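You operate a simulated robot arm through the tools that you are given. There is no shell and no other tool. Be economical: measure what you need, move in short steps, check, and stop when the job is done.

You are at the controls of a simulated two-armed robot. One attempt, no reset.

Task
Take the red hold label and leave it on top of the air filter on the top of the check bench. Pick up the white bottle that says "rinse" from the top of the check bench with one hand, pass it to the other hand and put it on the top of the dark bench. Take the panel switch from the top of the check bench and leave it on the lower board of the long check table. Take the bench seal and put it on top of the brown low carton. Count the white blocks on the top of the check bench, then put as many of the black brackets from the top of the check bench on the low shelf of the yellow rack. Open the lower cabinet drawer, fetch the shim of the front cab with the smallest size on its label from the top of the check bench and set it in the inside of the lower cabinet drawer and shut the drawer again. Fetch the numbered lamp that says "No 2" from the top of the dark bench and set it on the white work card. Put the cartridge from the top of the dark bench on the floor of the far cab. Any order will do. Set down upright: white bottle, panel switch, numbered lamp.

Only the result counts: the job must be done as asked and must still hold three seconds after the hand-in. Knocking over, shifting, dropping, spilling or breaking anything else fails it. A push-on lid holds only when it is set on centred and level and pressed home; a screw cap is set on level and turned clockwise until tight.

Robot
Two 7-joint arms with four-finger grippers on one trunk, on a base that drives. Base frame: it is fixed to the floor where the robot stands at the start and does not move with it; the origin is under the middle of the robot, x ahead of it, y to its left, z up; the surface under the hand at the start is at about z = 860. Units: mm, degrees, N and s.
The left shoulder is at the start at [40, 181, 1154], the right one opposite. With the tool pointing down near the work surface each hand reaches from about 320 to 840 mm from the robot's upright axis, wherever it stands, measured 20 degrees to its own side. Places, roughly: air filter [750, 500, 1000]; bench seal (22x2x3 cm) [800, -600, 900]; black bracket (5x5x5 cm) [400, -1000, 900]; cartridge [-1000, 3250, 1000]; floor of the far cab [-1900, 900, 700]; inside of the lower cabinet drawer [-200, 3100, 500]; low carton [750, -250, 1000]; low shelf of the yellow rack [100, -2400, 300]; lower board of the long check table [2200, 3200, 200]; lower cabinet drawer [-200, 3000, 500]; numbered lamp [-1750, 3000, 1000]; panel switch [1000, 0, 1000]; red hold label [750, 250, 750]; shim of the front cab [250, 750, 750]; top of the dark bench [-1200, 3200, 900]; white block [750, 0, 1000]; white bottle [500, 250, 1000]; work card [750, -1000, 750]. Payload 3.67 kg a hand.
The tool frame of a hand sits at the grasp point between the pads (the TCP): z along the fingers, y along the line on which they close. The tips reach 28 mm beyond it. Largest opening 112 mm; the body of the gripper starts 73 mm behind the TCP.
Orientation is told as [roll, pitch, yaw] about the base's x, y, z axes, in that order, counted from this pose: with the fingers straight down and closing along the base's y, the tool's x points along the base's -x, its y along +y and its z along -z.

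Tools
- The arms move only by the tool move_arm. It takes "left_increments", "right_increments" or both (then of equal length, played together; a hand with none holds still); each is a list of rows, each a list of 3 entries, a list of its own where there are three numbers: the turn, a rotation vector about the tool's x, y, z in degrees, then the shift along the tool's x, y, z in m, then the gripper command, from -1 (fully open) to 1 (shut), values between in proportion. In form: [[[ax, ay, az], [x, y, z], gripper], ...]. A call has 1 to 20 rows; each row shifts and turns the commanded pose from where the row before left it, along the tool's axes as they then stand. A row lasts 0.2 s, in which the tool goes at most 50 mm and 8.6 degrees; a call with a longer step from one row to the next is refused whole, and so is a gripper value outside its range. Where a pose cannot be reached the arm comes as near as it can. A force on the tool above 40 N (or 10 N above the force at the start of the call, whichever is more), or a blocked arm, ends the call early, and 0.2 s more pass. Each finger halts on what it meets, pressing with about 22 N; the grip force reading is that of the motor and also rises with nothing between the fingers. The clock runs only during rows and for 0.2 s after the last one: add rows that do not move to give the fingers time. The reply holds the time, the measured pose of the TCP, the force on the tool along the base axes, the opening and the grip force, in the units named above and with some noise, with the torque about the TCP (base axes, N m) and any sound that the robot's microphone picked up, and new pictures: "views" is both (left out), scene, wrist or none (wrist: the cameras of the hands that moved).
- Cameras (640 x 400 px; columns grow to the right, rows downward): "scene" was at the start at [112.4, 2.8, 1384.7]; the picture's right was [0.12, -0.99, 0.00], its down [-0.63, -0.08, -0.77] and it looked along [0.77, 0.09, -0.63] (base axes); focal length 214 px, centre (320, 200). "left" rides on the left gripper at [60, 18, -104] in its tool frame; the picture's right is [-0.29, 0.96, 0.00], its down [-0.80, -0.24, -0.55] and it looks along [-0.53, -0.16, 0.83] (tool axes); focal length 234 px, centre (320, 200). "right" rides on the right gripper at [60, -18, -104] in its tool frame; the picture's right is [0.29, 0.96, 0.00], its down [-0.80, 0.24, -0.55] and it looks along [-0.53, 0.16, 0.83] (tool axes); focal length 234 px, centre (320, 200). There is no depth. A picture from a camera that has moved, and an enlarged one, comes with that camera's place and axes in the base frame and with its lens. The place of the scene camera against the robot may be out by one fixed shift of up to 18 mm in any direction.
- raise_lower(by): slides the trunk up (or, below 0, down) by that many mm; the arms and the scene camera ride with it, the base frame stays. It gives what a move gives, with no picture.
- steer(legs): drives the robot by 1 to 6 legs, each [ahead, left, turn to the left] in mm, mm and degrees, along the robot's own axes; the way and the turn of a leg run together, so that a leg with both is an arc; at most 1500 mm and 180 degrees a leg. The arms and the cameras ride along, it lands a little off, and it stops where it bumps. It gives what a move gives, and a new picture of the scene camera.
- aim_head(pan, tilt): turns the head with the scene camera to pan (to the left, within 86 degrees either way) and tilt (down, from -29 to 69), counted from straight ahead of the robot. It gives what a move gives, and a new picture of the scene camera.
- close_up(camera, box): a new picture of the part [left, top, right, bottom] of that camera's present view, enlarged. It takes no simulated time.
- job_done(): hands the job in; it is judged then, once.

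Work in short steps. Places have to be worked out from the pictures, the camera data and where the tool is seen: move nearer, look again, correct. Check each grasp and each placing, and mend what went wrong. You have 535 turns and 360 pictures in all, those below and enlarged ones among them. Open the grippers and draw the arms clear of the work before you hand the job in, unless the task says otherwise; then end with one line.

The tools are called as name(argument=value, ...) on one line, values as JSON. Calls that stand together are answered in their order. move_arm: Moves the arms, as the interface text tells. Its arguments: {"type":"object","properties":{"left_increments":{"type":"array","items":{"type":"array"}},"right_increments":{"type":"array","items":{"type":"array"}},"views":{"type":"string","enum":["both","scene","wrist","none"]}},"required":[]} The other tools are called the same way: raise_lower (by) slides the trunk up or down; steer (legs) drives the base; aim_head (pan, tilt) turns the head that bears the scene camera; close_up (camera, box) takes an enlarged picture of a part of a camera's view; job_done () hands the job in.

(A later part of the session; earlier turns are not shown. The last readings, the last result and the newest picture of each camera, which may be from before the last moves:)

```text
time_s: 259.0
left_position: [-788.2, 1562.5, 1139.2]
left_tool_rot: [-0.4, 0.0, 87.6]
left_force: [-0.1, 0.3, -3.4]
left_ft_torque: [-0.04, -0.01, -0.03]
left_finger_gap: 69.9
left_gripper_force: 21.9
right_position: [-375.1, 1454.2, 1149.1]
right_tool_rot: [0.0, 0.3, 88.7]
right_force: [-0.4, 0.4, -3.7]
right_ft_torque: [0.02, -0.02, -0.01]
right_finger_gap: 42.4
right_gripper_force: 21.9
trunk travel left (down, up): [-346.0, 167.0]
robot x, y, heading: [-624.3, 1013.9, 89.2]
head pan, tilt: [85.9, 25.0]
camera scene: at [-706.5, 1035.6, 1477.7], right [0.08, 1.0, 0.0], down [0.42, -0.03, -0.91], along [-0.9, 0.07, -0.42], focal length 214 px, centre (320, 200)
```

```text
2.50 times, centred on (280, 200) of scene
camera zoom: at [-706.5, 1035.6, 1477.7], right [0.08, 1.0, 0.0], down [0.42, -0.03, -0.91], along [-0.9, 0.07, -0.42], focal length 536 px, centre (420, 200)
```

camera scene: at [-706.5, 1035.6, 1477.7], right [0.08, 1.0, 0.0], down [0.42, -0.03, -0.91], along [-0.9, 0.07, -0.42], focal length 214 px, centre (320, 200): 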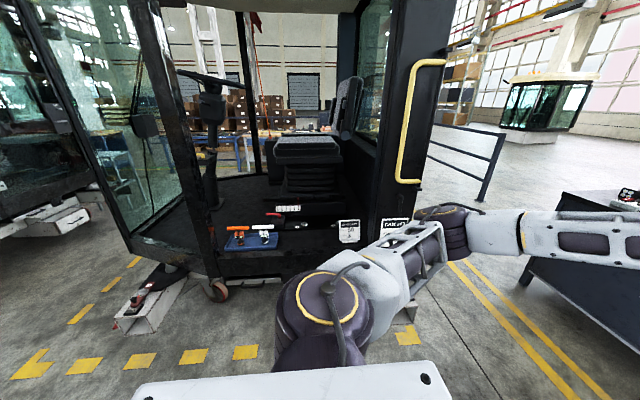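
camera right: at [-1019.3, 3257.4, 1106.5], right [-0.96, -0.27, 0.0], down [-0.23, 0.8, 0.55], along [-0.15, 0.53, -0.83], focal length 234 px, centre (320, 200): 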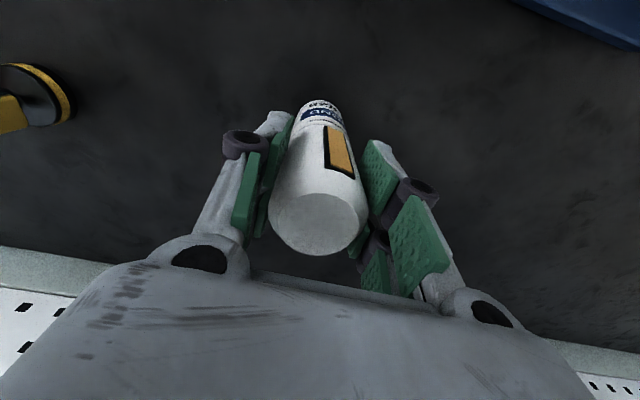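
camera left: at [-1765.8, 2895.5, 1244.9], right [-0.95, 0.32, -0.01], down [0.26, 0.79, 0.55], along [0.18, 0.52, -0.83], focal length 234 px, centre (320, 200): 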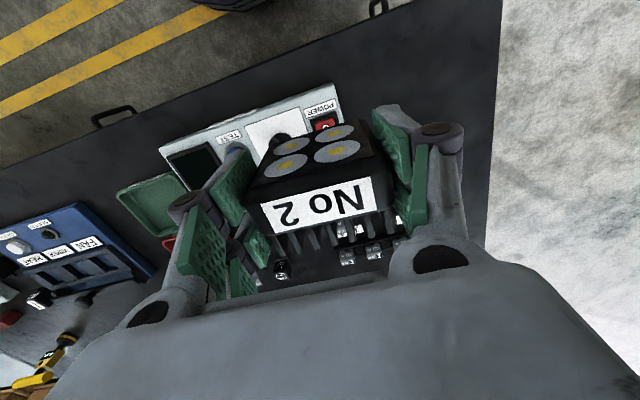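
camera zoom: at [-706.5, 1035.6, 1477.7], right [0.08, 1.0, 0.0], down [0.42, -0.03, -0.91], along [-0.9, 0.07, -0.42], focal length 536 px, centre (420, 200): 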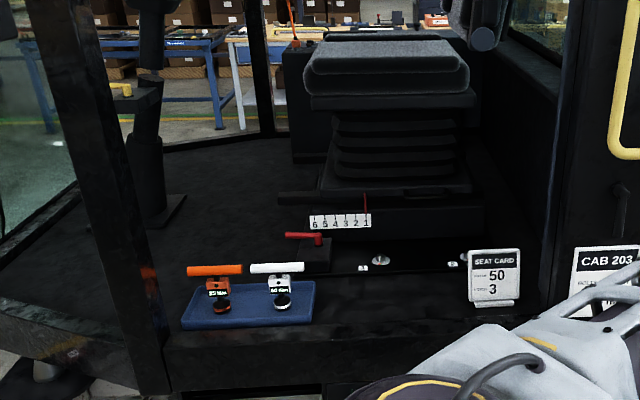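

This is CAB 203 at the stated place for the far cab; its floor is open towards us. Turn to face it.

steer(legs=[[0, 0, 90]])

aim_head(pan=0, tilt=30)

```text
time_s: 263.7
left_position: [-1164.2, 830.1, 1139.7]
left_tool_rot: [-0.2, -0.1, 179.5]
left_force: [0.0, 0.3, -3.2]
left_ft_torque: [-0.02, 0.01, -0.02]
left_finger_gap: 70.0
left_gripper_force: 22.2
right_position: [-1069.3, 1247.0, 1149.7]
right_tool_rot: [0.0, 0.2, -179.4]
right_force: [-0.1, 0.0, -3.8]
right_ft_torque: [-0.01, -0.02, -0.02]
right_finger_gap: 42.8
right_gripper_force: 22.1
trunk travel left (down, up): [-346.0, 167.0]
robot x, y, heading: [-621.5, 1016.5, -178.6]
head pan, tilt: [85.9, 25.0]
camera scene: at [-640.3, 915.0, 1477.6], right [-1.0, 0.05, 0.0], down [0.02, 0.42, -0.91], along [-0.04, -0.91, -0.42], focal length 214 px, centre (320, 200)
```

scene: 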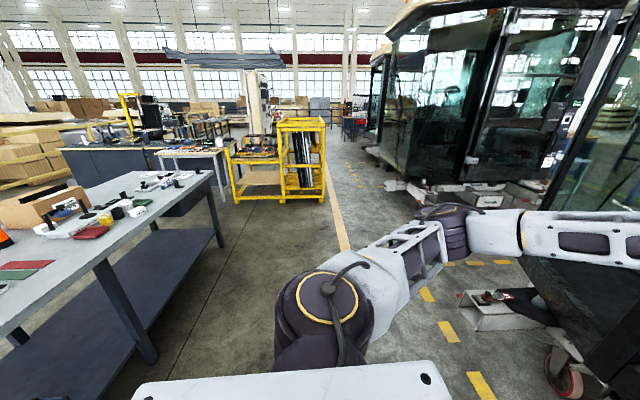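

```text
time_s: 265.3
left_position: [-1164.1, 829.5, 1139.5]
left_tool_rot: [-0.4, 0.1, 179.4]
left_force: [-0.5, 0.2, -2.3]
left_ft_torque: [-0.02, -0.04, 0.01]
left_finger_gap: 69.9
left_gripper_force: 21.9
right_position: [-1071.0, 1246.9, 1150.8]
right_tool_rot: [0.1, 0.2, -179.3]
right_force: [0.6, -0.1, -3.3]
right_ft_torque: [0.04, 0.0, -0.02]
right_finger_gap: 42.4
right_gripper_force: 22.2
trunk travel left (down, up): [-346.0, 167.0]
robot x, y, heading: [-624.1, 1016.9, -178.9]
head pan, tilt: [0.0, 30.0]
camera scene: at [-726.3, 1004.8, 1469.6], right [-0.02, 1.0, 0.0], down [0.5, 0.01, -0.87], along [-0.87, -0.02, -0.5], focal length 214 px, centre (320, 200)
```

scene: 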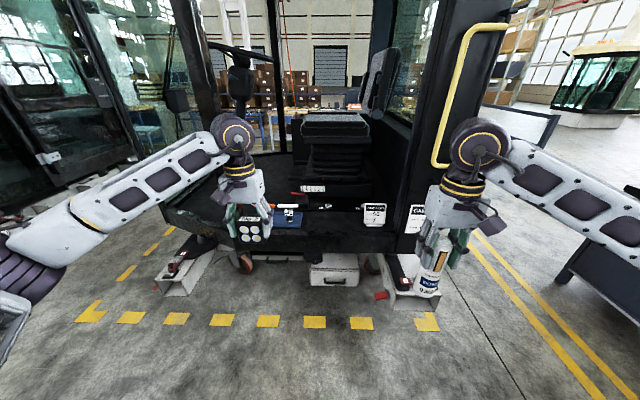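

Drive 300 forward to look closer; hands stay well short of the cab.

steer(legs=[[300, 0, -1]])

close_up(camera="scene", box=[160, 160, 480, 360])

```text
time_s: 267.4
left_position: [-1474.4, 833.9, 1140.6]
left_tool_rot: [-0.3, -0.1, 178.5]
left_force: [-1.0, -0.6, -3.8]
left_ft_torque: [0.04, -0.04, -0.04]
left_finger_gap: 69.7
left_gripper_force: 22.1
right_position: [-1372.5, 1250.1, 1149.7]
right_tool_rot: [-0.1, 0.2, 179.7]
right_force: [0.0, 0.0, -2.7]
right_ft_torque: [0.0, 0.0, -0.01]
right_finger_gap: 42.5
right_gripper_force: 22.3
trunk travel left (down, up): [-346.0, 167.0]
robot x, y, heading: [-931.9, 1013.7, -179.9]
head pan, tilt: [0.0, 30.0]
camera scene: at [-1033.4, 1002.2, 1469.6], right [-0.01, 1.0, 0.0], down [0.5, 0.0, -0.87], along [-0.87, -0.01, -0.5], focal length 214 px, centre (320, 200)
```

scene: 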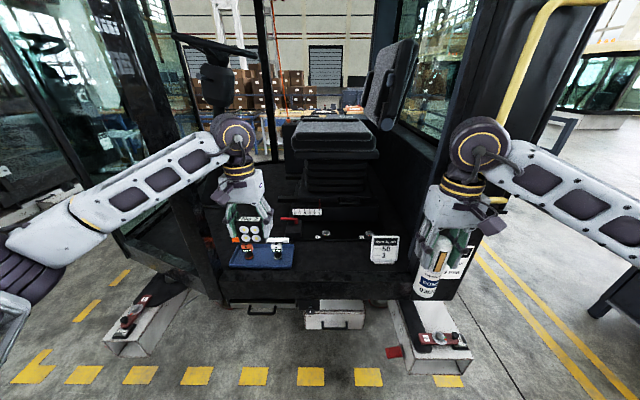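

```text
2.00 times, centred on (320, 260) of scene
camera zoom: at [-1033.4, 1002.2, 1469.6], right [-0.01, 1.0, 0.0], down [0.5, 0.0, -0.87], along [-0.87, -0.01, -0.5], focal length 429 px, centre (320, 80)
```

zoom: 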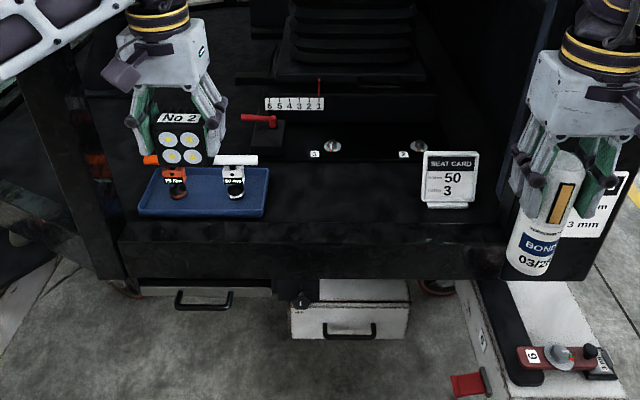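

Cab floor ≈z 675, free area around (-1840,1060) between the tray and the seat card. Pull the left hand (lamp) in, drive 230 on and carry the cartridge in.

move_arm(left_increments=[[[0, 0, 0], [0.04, 0, 0], 0.5], [[0, 0, 0], [0.04, 0, 0], 0.5], [[0, 0, 0], [0.04, 0, 0], 0.5], [[0, 0, 0], [0, 0, 0], 0.5]], views="none")

steer(legs=[[230, 0, 0]])

move_arm(right_increments=[[[0, 0, 0], [-0.034, 0.0271, 0], 0.8], [[0, 0, 0], [-0.034, 0.0271, 0], 0.8], [[0, 0, 0], [-0.034, 0.0271, 0], 0.8], [[0, 0, 0], [-0.034, 0.0271, 0], 0.8], [[0, 0, 0], [-0.034, 0.0271, 0.02], 0.8], [[0, 0, 0], [-0.034, 0.0271, 0.02], 0.8], [[0, 0, 0], [-0.034, 0.0271, 0.02], 0.8], [[0, 0, 0], [0, 0, 0.04], 0.8], [[0, 0, 0], [0, 0, 0.04], 0.8], [[0, 0, 0], [0, 0, 0], 0.8]], views="both")

```text
time_s: 268.4
left_position: [-1355.0, 832.4, 1141.6]
left_tool_rot: [-0.3, 0.0, 178.5]
left_force: [0.7, 0.8, -3.6]
left_ft_torque: [-0.02, -0.05, -0.03]
left_finger_gap: 70.0
left_gripper_force: 22.5
right_position: [-1372.1, 1249.0, 1148.6]
right_tool_rot: [0.0, 0.2, 179.6]
right_force: [-0.8, 0.0, -3.5]
right_ft_torque: [0.01, -0.02, -0.05]
right_finger_gap: 42.4
right_gripper_force: 22.4
trunk travel left (down, up): [-346.0, 167.0]
robot x, y, heading: [-928.4, 1008.5, -179.8]
head pan, tilt: [0.0, 30.0]
```

```text
time_s: 270.2
left_position: [-1583.1, 829.6, 1141.0]
left_tool_rot: [-0.2, 0.0, 178.4]
left_force: [0.2, 0.4, -2.8]
left_ft_torque: [0.0, -0.01, 0.01]
left_finger_gap: 69.9
left_gripper_force: 21.3
right_position: [-1601.8, 1248.1, 1150.0]
right_tool_rot: [0.0, 0.0, 179.7]
right_force: [-0.2, -0.8, -3.9]
right_ft_torque: [0.0, 0.01, 0.01]
right_finger_gap: 42.2
right_gripper_force: 21.9
trunk travel left (down, up): [-346.0, 167.0]
robot x, y, heading: [-1159.1, 1007.1, -179.3]
head pan, tilt: [0.0, 30.0]
camera scene: at [-1261.9, 1000.6, 1469.6], right [-0.01, 1.0, 0.0], down [0.5, 0.0, -0.87], along [-0.87, -0.01, -0.5], focal length 214 px, centre (320, 200)
```

scene: 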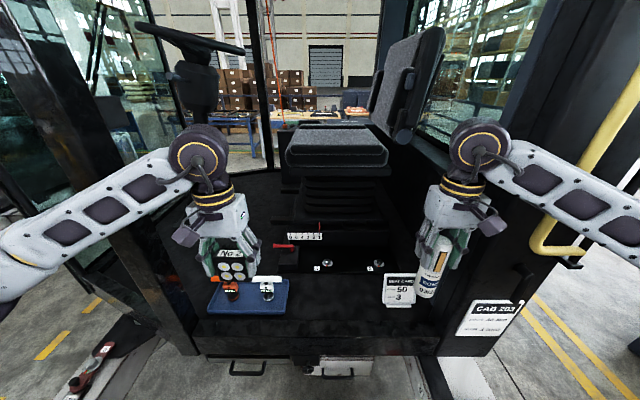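

```text
time_s: 272.4
left_position: [-1582.7, 830.2, 1141.5]
left_tool_rot: [-0.4, 0.1, 178.6]
left_force: [0.4, -1.3, -3.1]
left_ft_torque: [-0.01, -0.01, -0.03]
left_finger_gap: 69.7
left_gripper_force: 22.2
right_position: [-1840.7, 1059.2, 1009.5]
right_tool_rot: [-0.1, 0.1, 179.8]
right_force: [-0.1, -0.5, -2.4]
right_ft_torque: [0.02, 0.05, 0.0]
right_finger_gap: 42.2
right_gripper_force: 22.2
trunk travel left (down, up): [-346.0, 167.0]
robot x, y, heading: [-1159.6, 1009.7, -179.6]
head pan, tilt: [0.0, 30.0]
camera scene: at [-1262.1, 999.7, 1469.6], right [-0.01, 1.0, 0.0], down [0.5, 0.0, -0.87], along [-0.87, -0.01, -0.5], focal length 214 px, centre (320, 200)
camera right: at [-1782.0, 1076.8, 1115.1], right [0.28, -0.96, 0.0], down [-0.8, -0.24, 0.55], along [-0.53, -0.16, -0.83], focal length 234 px, centre (320, 200)
```

scene: 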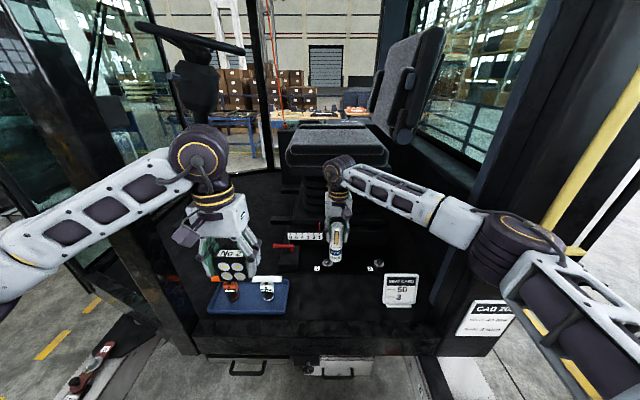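
right: 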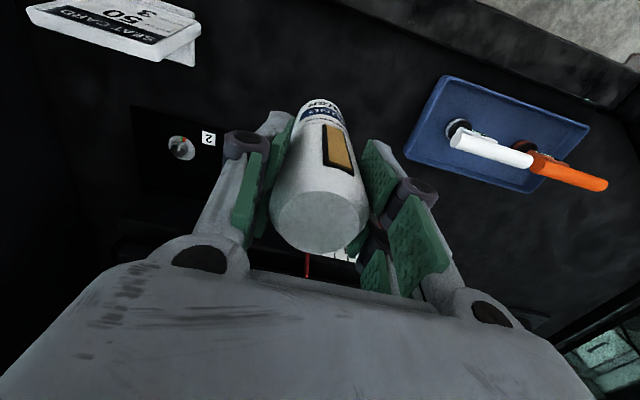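

Clear floor beneath. Lower toward contact (expected TCP ≈793).

move_arm(right_increments=[[[0, 0, 0], [0, 0, 0.045], 0.8], [[0, 0, 0], [0, 0, 0.045], 0.8], [[0, 0, 0], [0, 0, 0.045], 0.8], [[0, 0, 0], [0, 0, 0.035], 0.8], [[0, 0, 0], [0, 0, 0], 0.8]], views="both")

```text
time_s: 273.6
left_position: [-1583.4, 830.4, 1142.0]
left_tool_rot: [-0.4, 0.0, 178.5]
left_force: [-0.4, -0.1, -2.7]
left_ft_torque: [-0.01, -0.01, 0.03]
left_finger_gap: 70.2
left_gripper_force: 21.9
right_position: [-1836.7, 1060.2, 841.9]
right_tool_rot: [0.0, 0.0, 179.6]
right_force: [0.1, 0.3, -3.4]
right_ft_torque: [0.02, 0.02, -0.02]
right_finger_gap: 42.1
right_gripper_force: 21.8
trunk travel left (down, up): [-346.0, 167.0]
robot x, y, heading: [-1156.0, 1010.7, -179.6]
head pan, tilt: [0.0, 30.0]
camera scene: at [-1261.9, 1000.3, 1469.7], right [-0.01, 1.0, 0.0], down [0.5, 0.0, -0.87], along [-0.87, -0.01, -0.5], focal length 214 px, centre (320, 200)
camera right: at [-1780.0, 1077.2, 945.5], right [0.28, -0.96, 0.0], down [-0.8, -0.24, 0.55], along [-0.53, -0.16, -0.83], focal length 234 px, centre (320, 200)
```

scene: 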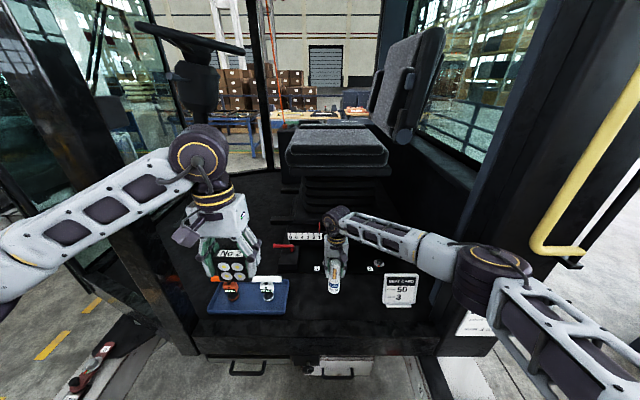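
right: 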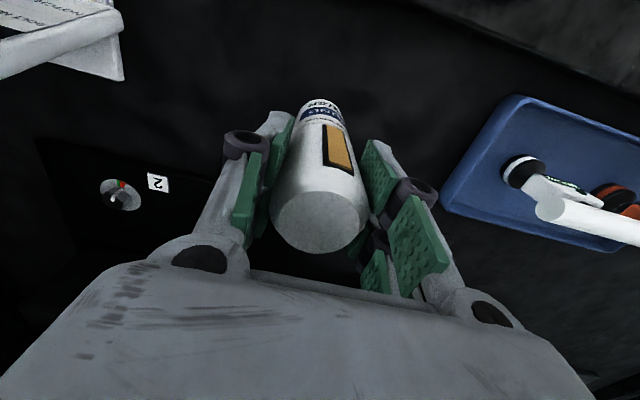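

move_arm(right_increments=[[[0, 0, 0], [0, 0, 0.02], 0.8], [[0, 0, 0], [0, 0, 0.01], 0.8], [[0, 0, 0], [0, 0, 0.005], 0.8], [[0, 0, 0], [0, 0, 0.005], 0.8], [[0, 0, 0], [0, 0, 0], 0.8]], views="none")

move_arm(right_increments=[[[0, 0, 0], [0, 0, 0.004], 0.8], [[0, 0, 0], [0, 0, 0.004], 0.8], [[0, 0, 0], [0, 0, 0.004], 0.8], [[0, 0, 0], [0, 0, 0], 0.8]], views="none")

```text
time_s: 274.8
left_position: [-1583.0, 830.2, 1140.6]
left_tool_rot: [-0.3, 0.0, 178.5]
left_force: [-0.1, -0.7, -3.1]
left_ft_torque: [0.03, -0.02, 0.0]
left_finger_gap: 70.1
left_gripper_force: 22.1
right_position: [-1838.2, 1059.8, 798.9]
right_tool_rot: [0.0, 0.1, 179.7]
right_force: [-0.7, -0.4, -4.3]
right_ft_torque: [0.0, 0.02, 0.01]
right_finger_gap: 42.2
right_gripper_force: 22.4
trunk travel left (down, up): [-346.0, 167.0]
robot x, y, heading: [-1158.6, 1010.9, -179.8]
head pan, tilt: [0.0, 30.0]
```

```text
time_s: 275.8
left_position: [-1583.5, 828.7, 1141.3]
left_tool_rot: [-0.4, 0.0, 178.5]
left_force: [0.1, 0.3, -3.4]
left_ft_torque: [0.02, -0.01, 0.0]
left_finger_gap: 69.7
left_gripper_force: 21.9
right_position: [-1839.3, 1059.3, 786.6]
right_tool_rot: [-0.1, 0.2, 179.7]
right_force: [-0.8, -0.3, -3.0]
right_ft_torque: [0.0, 0.01, 0.0]
right_finger_gap: 42.5
right_gripper_force: 22.4
trunk travel left (down, up): [-346.0, 167.0]
robot x, y, heading: [-1160.6, 1009.1, -179.6]
head pan, tilt: [0.0, 30.0]
```

move_arm(right_increments=[[[0, 0, 0], [0, 0, 0.004], 0.8], [[0, 0, 0], [0, 0, 0.004], 0.8], [[0, 0, 0], [0, 0, 0.004], 0.8], [[0, 0, 0], [0, 0, 0.004], 0.8], [[0, 0, 0], [0, 0, 0], 0.8]], views="none")

close_up(camera="scene", box=[240, 190, 480, 340])

```text
time_s: 277.0
left_position: [-1582.9, 830.7, 1141.6]
left_tool_rot: [-0.2, -0.1, 178.5]
left_force: [-0.4, -0.4, -3.6]
left_ft_torque: [0.02, -0.03, 0.02]
left_finger_gap: 69.8
left_gripper_force: 22.6
right_position: [-1838.6, 1060.2, 772.6]
right_tool_rot: [-0.1, -0.1, 179.8]
right_force: [-7.1, 1.0, 18.8]
right_ft_torque: [0.09, 0.38, -0.03]
right_finger_gap: 42.6
right_gripper_force: 22.2
trunk travel left (down, up): [-346.0, 167.0]
robot x, y, heading: [-1158.7, 1010.3, -179.8]
head pan, tilt: [0.0, 30.0]
```

```text
2.67 times, centred on (360, 265) of scene
camera zoom: at [-1260.7, 1000.3, 1469.8], right [-0.01, 1.0, 0.0], down [0.5, 0.0, -0.87], along [-0.87, -0.01, -0.5], focal length 572 px, centre (213, 27)
```

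zoom: 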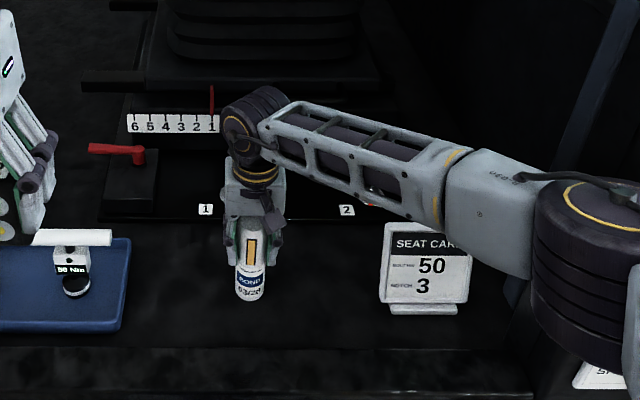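

Standing on the cab floor. Release and lift straight out.

move_arm(right_increments=[[[0, 0, 0], [0, 0, -0.002], 0.6], [[0, 0, 0], [0, 0, 0], 0.2], [[0, 0, 0], [0, 0, 0], -0.1], [[0, 0, 0], [0, 0, 0], -0.3], [[0, 0, 0], [0, 0, -0.03], -0.3], [[0, 0, 0], [0, 0, -0.045], -0.3], [[0, 0, 0], [0, 0, -0.045], -0.3], [[0, 0, 0], [0, 0, -0.045], -0.3], [[0, 0, 0], [0, 0, -0.045], -0.3], [[0, 0, 0], [0, 0, -0.045], -0.3], [[0, 0, 0], [0.04, 0, -0.02], -0.3], [[0, 0, 0], [0.04, 0, -0.02], -0.3], [[0, 0, 0], [0.04, 0, 0], -0.3], [[0, 0, 0], [0.04, -0.02, 0], -0.3], [[0, 0, 0], [0.04, -0.02, 0], -0.3], [[0, 0, 0], [0.03, -0.03, 0], -0.3]], views="scene")

close_up(camera="scene", box=[240, 190, 480, 340])

```text
time_s: 280.4
left_position: [-1580.8, 831.7, 1143.5]
left_tool_rot: [-0.3, 0.0, 178.5]
left_force: [0.1, 0.5, -3.4]
left_ft_torque: [-0.02, 0.0, 0.01]
left_finger_gap: 69.8
left_gripper_force: 21.8
right_position: [-1609.6, 1128.3, 1069.0]
right_tool_rot: [0.0, 0.1, 179.8]
right_force: [0.2, 1.4, 0.1]
right_ft_torque: [-0.02, 0.04, 0.02]
right_finger_gap: 73.1
right_gripper_force: 0.0
trunk travel left (down, up): [-346.0, 167.0]
robot x, y, heading: [-1158.5, 1008.5, -179.8]
head pan, tilt: [0.0, 30.0]
camera scene: at [-1260.8, 1002.1, 1469.7], right [-0.01, 1.0, 0.0], down [0.5, 0.0, -0.87], along [-0.87, -0.01, -0.5], focal length 214 px, centre (320, 200)
```

scene: 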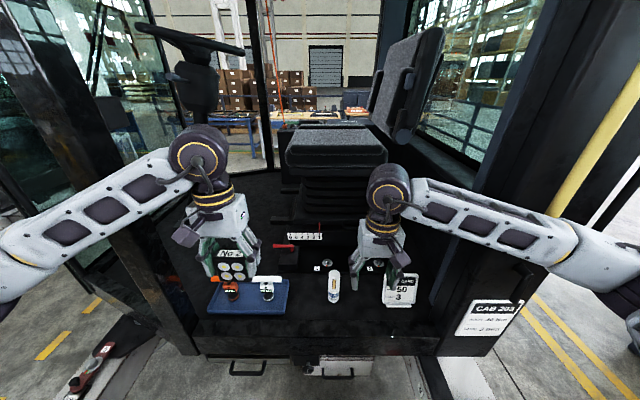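

```text
2.67 times, centred on (360, 265) of scene
camera zoom: at [-1260.8, 1002.1, 1469.7], right [-0.01, 1.0, 0.0], down [0.5, 0.0, -0.87], along [-0.87, -0.01, -0.5], focal length 572 px, centre (213, 27)
```

zoom: 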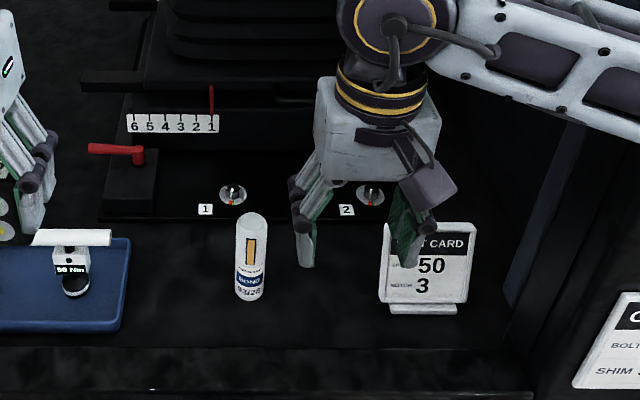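

Cartridge stands on the cab floor. Back off, turn round to face the check bench and travel along it to the work card end.

steer(legs=[[-600, 0, 0], [0, 0, 179.5], [0, -1000, 0], [0, -850, 0]])

aim_head(pan=0, tilt=40)

```text
time_s: 301.1
left_position: [-184.3, -665.0, 1141.6]
left_tool_rot: [-0.3, 0.0, -2.8]
left_force: [0.5, -0.3, -2.9]
left_ft_torque: [0.01, 0.06, 0.01]
left_finger_gap: 69.6
left_gripper_force: 21.9
right_position: [-162.2, -963.3, 1068.1]
right_tool_rot: [0.0, 0.1, -1.6]
right_force: [-0.5, -0.1, 0.3]
right_ft_torque: [-0.03, 0.01, 0.01]
right_finger_gap: 72.8
right_gripper_force: 0.0
trunk travel left (down, up): [-346.0, 167.0]
robot x, y, heading: [-613.6, -836.1, -0.8]
head pan, tilt: [0.0, 30.0]
camera scene: at [-494.5, -844.2, 1469.6], right [-0.02, -1.0, 0.0], down [-0.5, 0.01, -0.87], along [0.87, -0.01, -0.5], focal length 214 px, centre (320, 200)
```

scene: 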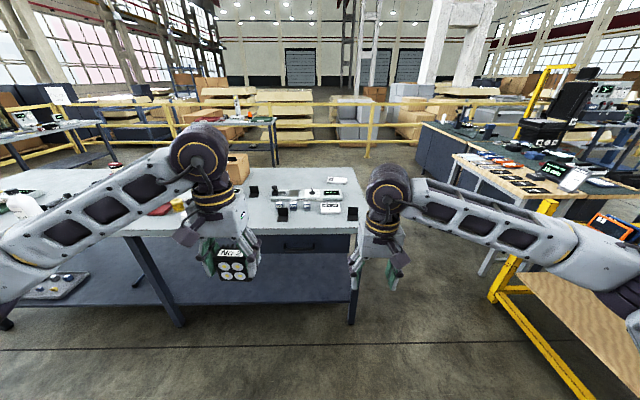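

```text
time_s: 301.8
left_position: [-183.4, -666.7, 1141.8]
left_tool_rot: [-0.2, 0.0, -2.8]
left_force: [0.8, 0.4, -3.6]
left_ft_torque: [0.0, -0.01, -0.02]
left_finger_gap: 70.0
left_gripper_force: 22.4
right_position: [-162.3, -964.0, 1066.5]
right_tool_rot: [0.0, 0.1, -1.7]
right_force: [-0.2, 0.5, -0.4]
right_ft_torque: [-0.01, 0.01, 0.01]
right_finger_gap: 72.8
right_gripper_force: 0.2
trunk travel left (down, up): [-346.0, 167.0]
robot x, y, heading: [-615.0, -832.7, -1.0]
head pan, tilt: [0.0, 40.0]
camera scene: at [-499.9, -844.4, 1454.3], right [-0.02, -1.0, 0.0], down [-0.64, 0.01, -0.77], along [0.77, -0.01, -0.64], focal length 214 px, centre (320, 200)
```

scene: 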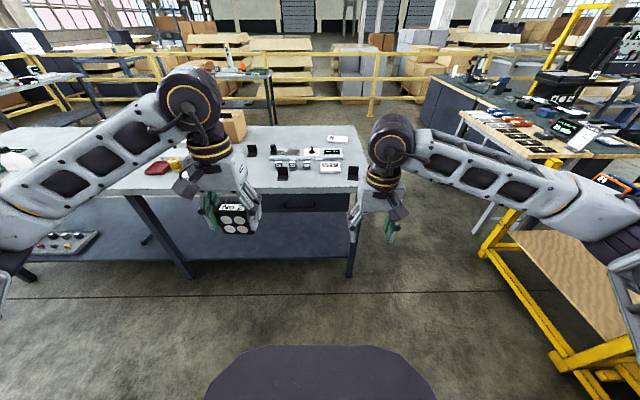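

The far white card is at about (807,-961), near the bench's right end. I'll stand off the right end of the bench and reach it diagonally with the left hand.

steer(legs=[[0, -570, 1], [960, 0, 0], [0, 0, 35]])

aim_head(pan=0, tilt=50)

```text
time_s: 311.8
left_position: [601.3, -1027.1, 1141.6]
left_tool_rot: [-0.3, 0.0, 33.4]
left_force: [-0.3, 0.0, -2.8]
left_ft_torque: [-0.02, 0.0, 0.04]
left_finger_gap: 69.8
left_gripper_force: 21.8
right_position: [793.4, -1255.9, 1066.5]
right_tool_rot: [0.0, 0.1, 34.5]
right_force: [-0.1, 0.6, -0.5]
right_ft_torque: [0.0, -0.03, 0.03]
right_finger_gap: 72.8
right_gripper_force: 0.0
trunk travel left (down, up): [-346.0, 167.0]
robot x, y, heading: [354.8, -1415.7, 35.0]
head pan, tilt: [0.0, 40.0]
camera scene: at [448.2, -1363.0, 1454.3], right [0.58, -0.82, 0.0], down [-0.53, -0.37, -0.77], along [0.63, 0.44, -0.64], focal length 214 px, centre (320, 200)
```

scene: 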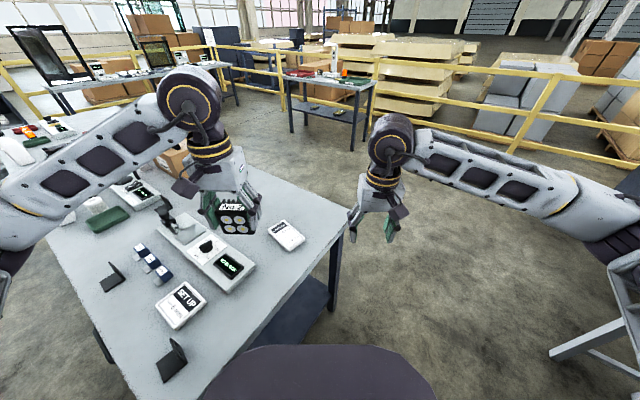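

```text
time_s: 312.5
left_position: [601.5, -1027.8, 1142.0]
left_tool_rot: [-0.3, 0.0, 33.3]
left_force: [-0.1, 0.0, -2.5]
left_ft_torque: [-0.01, 0.01, -0.03]
left_finger_gap: 69.9
left_gripper_force: 22.1
right_position: [794.7, -1254.9, 1068.7]
right_tool_rot: [-0.1, 0.1, 34.5]
right_force: [-0.8, 0.7, -0.5]
right_ft_torque: [0.0, 0.03, 0.01]
right_finger_gap: 72.8
right_gripper_force: 0.0
trunk travel left (down, up): [-346.0, 167.0]
robot x, y, heading: [353.9, -1414.3, 35.2]
head pan, tilt: [0.0, 50.0]
camera scene: at [441.6, -1367.6, 1440.1], right [0.58, -0.82, 0.0], down [-0.63, -0.44, -0.64], along [0.53, 0.37, -0.77], focal length 214 px, centre (320, 200)
```

scene: 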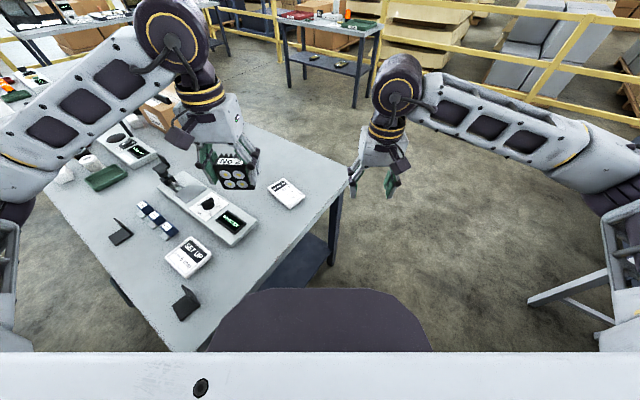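

close_up(camera="scene", box=[150, 165, 330, 285])

```text
3.33 times, centred on (240, 225) of scene
camera zoom: at [441.6, -1367.6, 1440.1], right [0.58, -0.82, 0.0], down [-0.63, -0.44, -0.64], along [0.53, 0.37, -0.77], focal length 715 px, centre (587, 117)
```

zoom: 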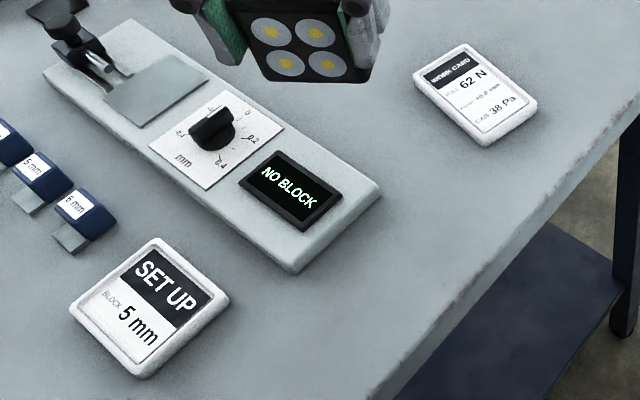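

The far one reads "WORK CARD", centre ≈(774,-981). I verify its position with the right wrist camera.

move_arm(right_increments=[[[0, 0, -8], [0.02, 0.035, -0.01], -1], [[0, 0, -8], [0.02, 0.035, -0.01], -1], [[0, 0, 0], [0, 0.03, -0.01], -1], [[0, 0, 0], [0, 0, 0], -1]], views="wrist")

```text
time_s: 313.5
left_position: [601.4, -1026.8, 1141.3]
left_tool_rot: [-0.4, 0.0, 33.3]
left_force: [-0.3, -0.2, -2.6]
left_ft_torque: [-0.06, 0.05, 0.02]
left_finger_gap: 69.8
left_gripper_force: 21.9
right_position: [695.0, -1206.7, 1098.3]
right_tool_rot: [0.0, 0.2, 50.6]
right_force: [-0.1, 0.3, -0.8]
right_ft_torque: [-0.02, 0.0, -0.06]
right_finger_gap: 112.0
right_gripper_force: 0.0
trunk travel left (down, up): [-346.0, 167.0]
robot x, y, heading: [357.5, -1414.9, 35.3]
head pan, tilt: [0.0, 50.0]
camera right: at [670.1, -1265.6, 1204.0], right [-0.92, 0.39, 0.0], down [0.32, 0.77, 0.55], along [0.21, 0.51, -0.83], focal length 234 px, centre (320, 200)
```

right: 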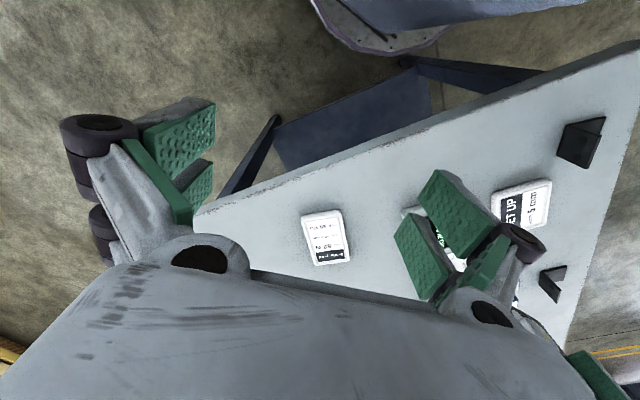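

Wrist view agrees: card centre ≈(777,-973), top ≈872. Withdraw the right hand and bring the lamp over the card.

move_arm(left_increments=[[[0, 0, 0], [0, 0, 0], 0.5], [[0, 0, 0], [0, 0, 0], 0.5], [[0, 0, 0], [0, 0, 0], 0.5], [[0, 0, 0], [-0.035, -0.0102, 0], 0.5], [[0, 0, 0], [-0.035, -0.0102, 0], 0.5], [[0, 0, 0], [-0.035, -0.0102, 0], 0.5], [[0, 0, 0], [-0.035, -0.0102, 0], 0.5], [[0, 0, 0], [-0.035, -0.0102, 0], 0.5], [[0, 0, 6], [0, 0, 0.03], 0.5], [[0, 0, 6], [0, 0, 0.04], 0.5], [[0, 0, 6], [0, 0, 0.04], 0.5], [[0, 0, 0], [0, 0, 0], 0.5]], right_increments=[[[0, 0, 8], [0, -0.045, 0], -1], [[0, 0, 8], [0, -0.045, 0], -1], [[0, 0, 0], [0, -0.045, 0], -1], [[0, 0, 0], [0, -0.045, 0], -1], [[0, 0, 0], [0, 0, 0], -1], [[0, 0, 0], [0, 0, 0], -1], [[0, 0, 0], [0, 0, 0], -1], [[0, 0, 0], [0, 0, 0], -1], [[0, 0, 0], [0, 0, 0], -1], [[0, 0, 0], [0, 0, 0], -1], [[0, 0, 0], [0, 0, 0], -1], [[0, 0, 0], [0, 0, 0], -1]], views="both")

```text
time_s: 316.1
left_position: [776.2, -976.9, 1032.0]
left_tool_rot: [-0.3, -0.1, 15.2]
left_force: [-0.7, 0.1, -3.2]
left_ft_torque: [0.0, 0.04, 0.02]
left_finger_gap: 69.8
left_gripper_force: 22.2
right_position: [812.1, -1341.6, 1099.3]
right_tool_rot: [0.0, 0.1, 34.5]
right_force: [0.0, 0.8, 0.7]
right_ft_torque: [0.02, 0.0, -0.01]
right_finger_gap: 112.1
right_gripper_force: 0.0
trunk travel left (down, up): [-346.0, 167.0]
robot x, y, heading: [351.7, -1418.3, 35.4]
head pan, tilt: [0.0, 50.0]
camera scene: at [441.4, -1368.1, 1440.2], right [0.58, -0.82, 0.0], down [-0.63, -0.44, -0.64], along [0.53, 0.37, -0.77], focal length 214 px, centre (320, 200)
camera right: at [772.5, -1391.0, 1204.1], right [-0.78, 0.63, 0.0], down [0.52, 0.65, 0.55], along [0.35, 0.43, -0.83], focal length 234 px, centre (320, 200)
camera left: at [713.0, -974.4, 1135.9], right [0.03, 1.0, 0.0], down [0.83, -0.02, 0.56], along [0.56, -0.02, -0.83], focal length 234 px, centre (320, 200)
```

scene: 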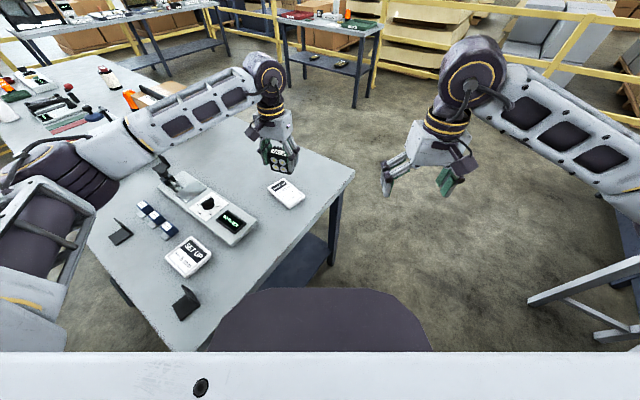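
right: 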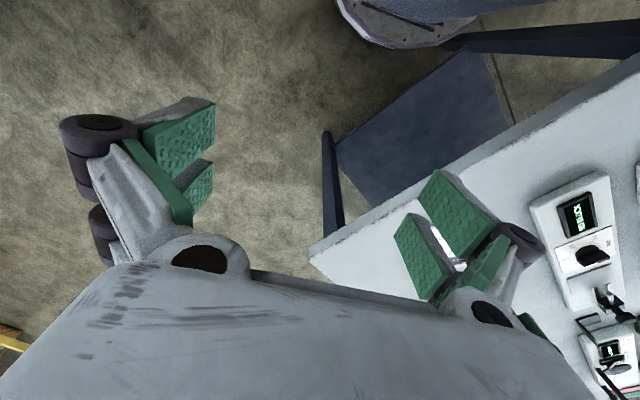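
left: 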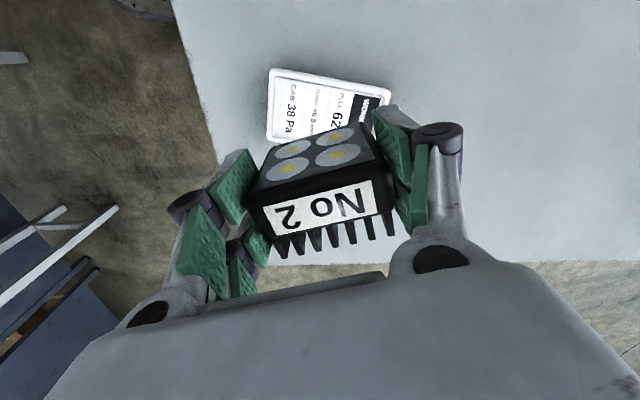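

Card centre refined to (783,-971). Shift and lower near contact.

move_arm(left_increments=[[[0, 0, 4], [-0.005, 0.004, 0.02], 0.5], [[0, 0, 4], [0, 0, 0.03], 0.5], [[0, 0, 0], [0, 0, 0.03], 0.5], [[0, 0, 0], [0, 0, 0.017], 0.5], [[0, 0, 0], [0, 0, 0], 0.5]], views="wrist")

close_up(camera="scene", box=[220, 120, 340, 220])

```text
time_s: 317.3
left_position: [782.0, -971.2, 935.9]
left_tool_rot: [-0.3, -0.1, 7.3]
left_force: [0.1, 0.0, -2.9]
left_ft_torque: [0.01, 0.03, 0.02]
left_finger_gap: 69.9
left_gripper_force: 21.9
right_position: [813.3, -1342.4, 1099.1]
right_tool_rot: [0.0, 0.2, 34.4]
right_force: [1.0, -1.3, -0.3]
right_ft_torque: [0.02, -0.01, -0.01]
right_finger_gap: 112.0
right_gripper_force: 0.1
trunk travel left (down, up): [-346.0, 167.0]
robot x, y, heading: [353.3, -1418.7, 35.0]
head pan, tilt: [0.0, 50.0]
camera left: at [719.1, -960.9, 1040.1], right [0.16, 0.99, 0.0], down [0.82, -0.13, 0.56], along [0.55, -0.09, -0.83], focal length 234 px, centre (320, 200)
```

left: 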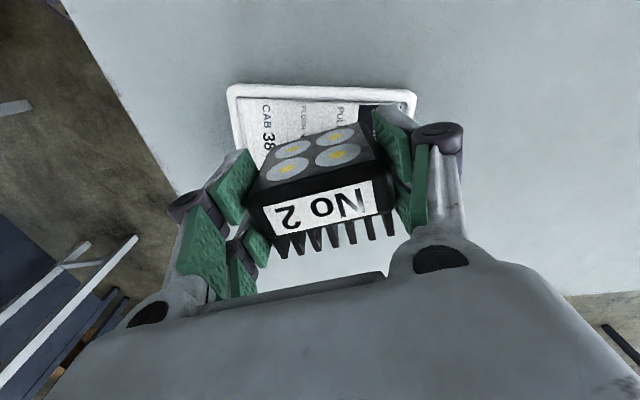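

```text
4.00 times, centred on (280, 170) of scene
camera zoom: at [441.7, -1367.9, 1440.1], right [0.58, -0.82, 0.0], down [-0.63, -0.44, -0.64], along [0.52, 0.37, -0.77], focal length 858 px, centre (480, 320)
```

zoom: 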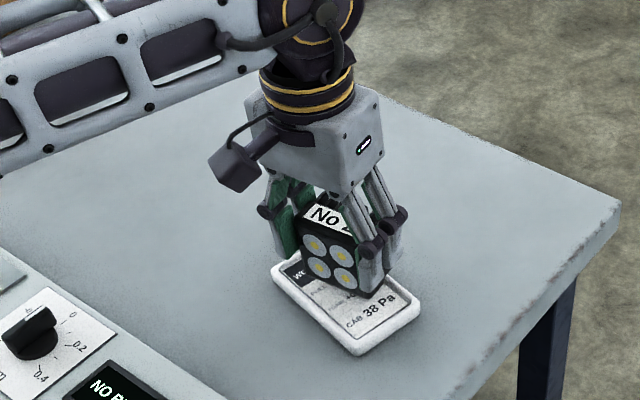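

Well over the card. Lower to contact.

move_arm(left_increments=[[[0, 0, 0], [0.002, 0, 0.005], 0.5], [[0, 0, 0], [0, 0, 0.004], 0.5], [[0, 0, 0], [0, 0, 0.003], 0.5], [[0, 0, 0], [0, 0, 0.002], 0.5], [[0, 0, 0], [0, 0, 0], 0.5]], views="none")

```text
time_s: 318.5
left_position: [778.6, -971.5, 921.5]
left_tool_rot: [-0.2, -0.1, 7.2]
left_force: [3.2, 2.4, 14.0]
left_ft_torque: [0.17, -0.23, -0.05]
left_finger_gap: 69.5
left_gripper_force: 22.5
right_position: [812.3, -1342.5, 1098.4]
right_tool_rot: [0.1, 0.1, 34.4]
right_force: [-1.0, 0.0, 0.4]
right_ft_torque: [-0.02, -0.04, 0.0]
right_finger_gap: 112.1
right_gripper_force: 0.1
trunk travel left (down, up): [-346.0, 167.0]
robot x, y, heading: [355.7, -1416.7, 35.3]
head pan, tilt: [0.0, 50.0]
```

Contact (14 N). Release and rise.

move_arm(left_increments=[[[0, 0, 0], [0, 0, -0.001], 0.2], [[0, 0, 0], [0, 0, 0], -0.2], [[0, 0, 0], [0, 0, 0], -0.6], [[0, 0, 0], [0, 0, 0], -0.7], [[0, 0, 0], [0, 0, -0.03], -0.7], [[0, 0, 0], [0, 0, -0.045], -0.7], [[0, 0, 0], [0, 0, -0.045], -0.7], [[0, 0, 0], [0, 0, -0.045], -0.7], [[0, 0, 0], [0, 0, 0], -0.7]], views="wrist")

```text
time_s: 320.5
left_position: [776.3, -968.1, 1088.8]
left_tool_rot: [-0.4, 0.0, 7.3]
left_force: [-0.6, -0.2, 0.1]
left_ft_torque: [0.0, 0.01, 0.03]
left_finger_gap: 95.2
left_gripper_force: 0.1
right_position: [812.9, -1340.6, 1097.5]
right_tool_rot: [0.0, 0.2, 34.5]
right_force: [0.5, 0.5, 0.5]
right_ft_torque: [-0.03, -0.02, 0.01]
right_finger_gap: 111.9
right_gripper_force: 0.1
trunk travel left (down, up): [-346.0, 167.0]
robot x, y, heading: [356.4, -1422.2, 35.2]
head pan, tilt: [0.0, 50.0]
camera left: at [714.2, -958.4, 1193.8], right [0.16, 0.99, 0.0], down [0.82, -0.13, 0.56], along [0.55, -0.1, -0.83], focal length 234 px, centre (320, 200)
```

left: 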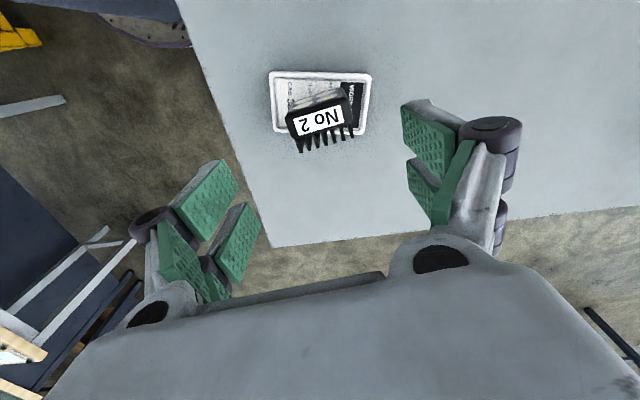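

Lamp No 2 stands on the work card. Next two brackets (two white blocks counted so far). Drive round to the front of the bench, opposite the brackets.

steer(legs=[[0, 0, -35], [-600, 0, 0], [0, 520, 0]])

aim_head(pan=0, tilt=55)

```text
time_s: 328.6
left_position: [357.4, -781.6, 1088.1]
left_tool_rot: [-0.2, -0.1, -28.5]
left_force: [-0.6, 0.6, 0.0]
left_ft_torque: [0.01, 0.02, -0.02]
left_finger_gap: 95.3
left_gripper_force: 0.0
right_position: [169.5, -1105.4, 1098.3]
right_tool_rot: [0.0, 0.1, -1.3]
right_force: [-1.5, 0.5, 0.2]
right_ft_torque: [0.0, 0.0, 0.01]
right_finger_gap: 112.1
right_gripper_force: 0.0
trunk travel left (down, up): [-346.0, 167.0]
robot x, y, heading: [-244.0, -898.3, -0.8]
head pan, tilt: [0.0, 50.0]
camera scene: at [-141.2, -905.9, 1440.1], right [-0.01, -1.0, 0.0], down [-0.77, 0.01, -0.64], along [0.64, -0.01, -0.77], focal length 214 px, centre (320, 200)
```

scene: 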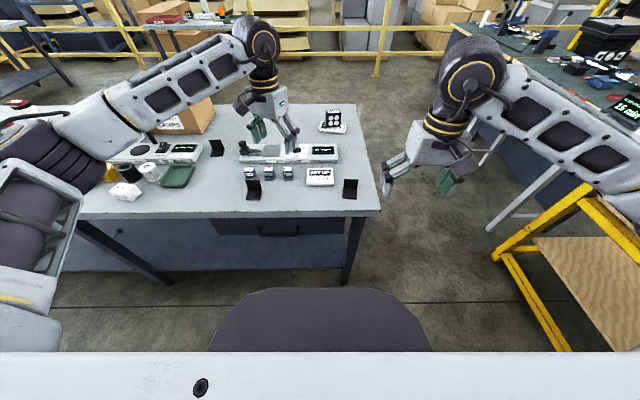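

```text
time_s: 329.2
left_position: [358.2, -780.7, 1088.5]
left_tool_rot: [-0.3, -0.1, -28.6]
left_force: [-0.1, 0.4, 0.5]
left_ft_torque: [0.03, -0.03, -0.03]
left_finger_gap: 95.2
left_gripper_force: 0.0
right_position: [168.9, -1104.0, 1099.6]
right_tool_rot: [0.0, 0.2, -1.4]
right_force: [0.4, -0.9, -0.1]
right_ft_torque: [0.02, 0.0, -0.03]
right_finger_gap: 111.8
right_gripper_force: 0.0
trunk travel left (down, up): [-346.0, 167.0]
robot x, y, heading: [-247.4, -899.0, -0.8]
head pan, tilt: [0.0, 55.0]
camera scene: at [-146.1, -905.3, 1433.6], right [-0.01, -1.0, 0.0], down [-0.82, 0.01, -0.57], along [0.57, -0.01, -0.82], focal length 214 px, centre (320, 200)
```

scene: 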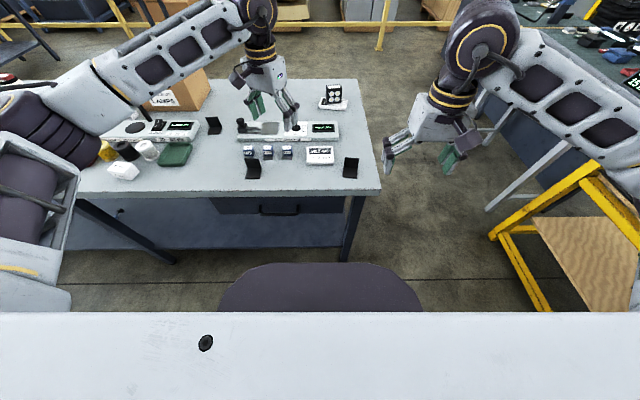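

Bracket R ≈(366,-1014), bracket L ≈(350,-665). Move both hands over them for wrist pictures.

steer(legs=[[60, 30, 0.8]])

move_arm(left_increments=[[[0, 0, -7], [0.02, 0.012, 0], -1], [[0, 0, -7], [0.02, 0.012, 0], -1], [[0, 0, -7], [0.02, 0.012, 0], -1], [[0, 0, -7], [0.02, 0.012, 0], -1], [[0, 0, 0], [0, 0, 0], -1]], right_increments=[[[0, 0, 0], [-0.025, 0.015, 0.01], -1], [[0, 0, 0], [-0.025, 0.015, 0.01], -1], [[0, 0, 0], [-0.025, 0.015, 0.01], -1], [[0, 0, 0], [-0.025, 0.015, 0.01], -1], [[0, 0, 0], [0, 0, 0], -1]], views="wrist")

```text
time_s: 330.2
left_position: [416.3, -744.1, 1089.6]
left_tool_rot: [-0.3, -0.1, -27.8]
left_force: [-0.4, -0.5, -0.7]
left_ft_torque: [0.02, 0.01, 0.01]
left_finger_gap: 95.3
left_gripper_force: 0.1
right_position: [230.4, -1070.7, 1099.5]
right_tool_rot: [0.1, 0.0, -0.5]
right_force: [-0.6, -0.5, -0.1]
right_ft_torque: [-0.01, -0.04, -0.01]
right_finger_gap: 112.0
right_gripper_force: 0.1
trunk travel left (down, up): [-346.0, 167.0]
robot x, y, heading: [-185.3, -865.5, 0.3]
head pan, tilt: [0.0, 55.0]
camera scene: at [-86.8, -875.8, 1433.7], right [0.0, -1.0, 0.0], down [-0.82, 0.0, -0.57], along [0.57, 0.0, -0.82], focal length 214 px, centre (320, 200)
```

scene: 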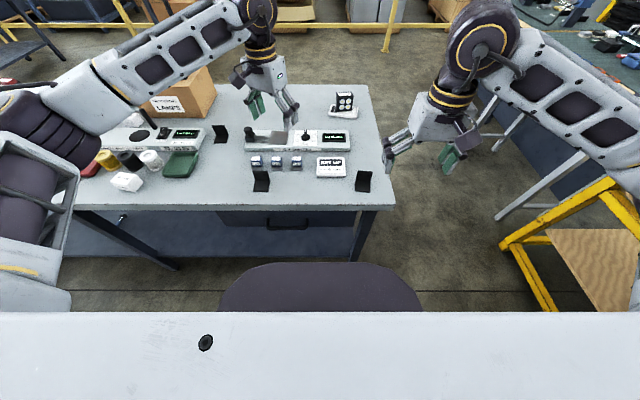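

```text
time_s: 331.4
left_position: [355.4, -674.0, 1087.7]
left_tool_rot: [-0.3, 0.1, 0.3]
left_force: [0.9, -0.9, 0.1]
left_ft_torque: [0.04, 0.04, 0.0]
left_finger_gap: 112.2
left_gripper_force: 0.2
right_position: [334.8, -1013.3, 1057.3]
right_tool_rot: [0.0, 0.2, -0.5]
right_force: [0.2, 0.0, 0.5]
right_ft_torque: [0.01, -0.04, -0.01]
right_finger_gap: 112.1
right_gripper_force: 0.1
trunk travel left (down, up): [-346.0, 167.0]
robot x, y, heading: [-184.1, -870.3, 0.2]
head pan, tilt: [0.0, 55.0]
camera right: at [273.1, -1030.6, 1162.7], right [-0.28, 0.96, 0.0], down [0.8, 0.23, 0.55], along [0.53, 0.15, -0.83], focal length 234 px, centre (320, 200)
camera left: at [295.3, -656.4, 1193.6], right [0.28, 0.96, -0.01], down [0.8, -0.23, 0.55], along [0.53, -0.16, -0.83], focal length 234 px, centre (320, 200)
```

right: 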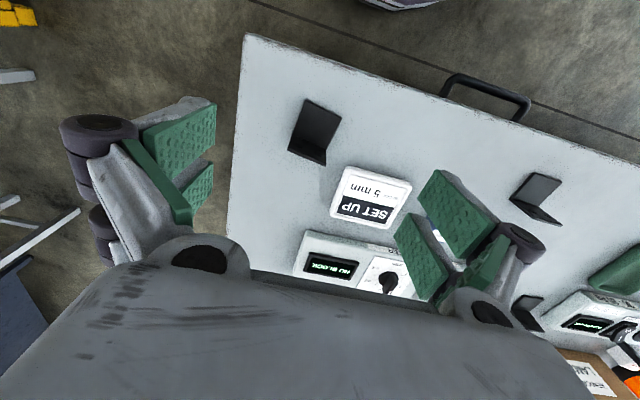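
left: 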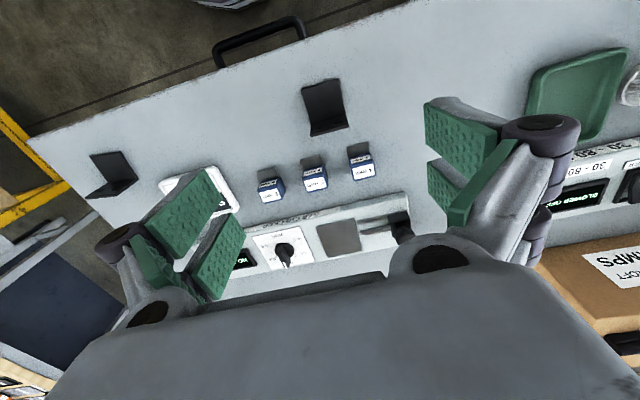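

close_up(camera="right", box=[260, 80, 380, 180])

close_up(camera="left", box=[260, 60, 400, 160])

```text
4.00 times, centred on (320, 130) of right
camera zoom: at [273.1, -1030.6, 1162.7], right [-0.28, 0.96, 0.0], down [0.8, 0.23, 0.55], along [0.53, 0.15, -0.83], focal length 937 px, centre (320, 480)
```

zoom: 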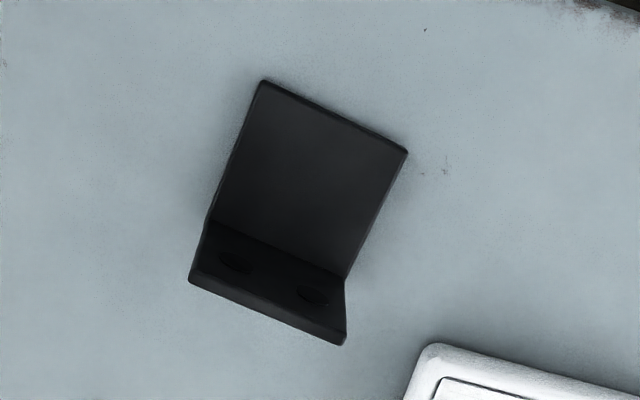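

```text
4.00 times, centred on (330, 110) of left
camera zoom: at [295.3, -656.4, 1193.6], right [0.28, 0.96, -0.01], down [0.8, -0.23, 0.55], along [0.53, -0.16, -0.83], focal length 937 px, centre (280, 560)
```

zoom: 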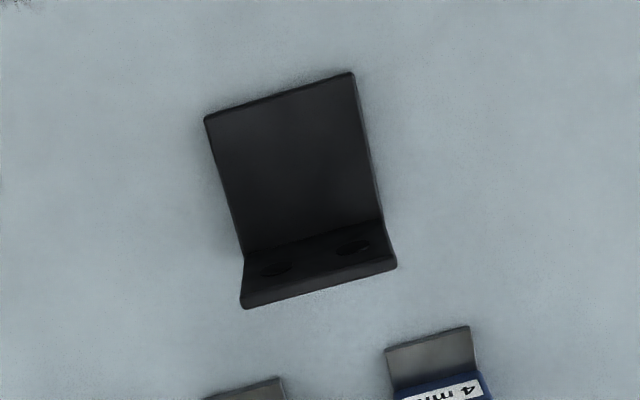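

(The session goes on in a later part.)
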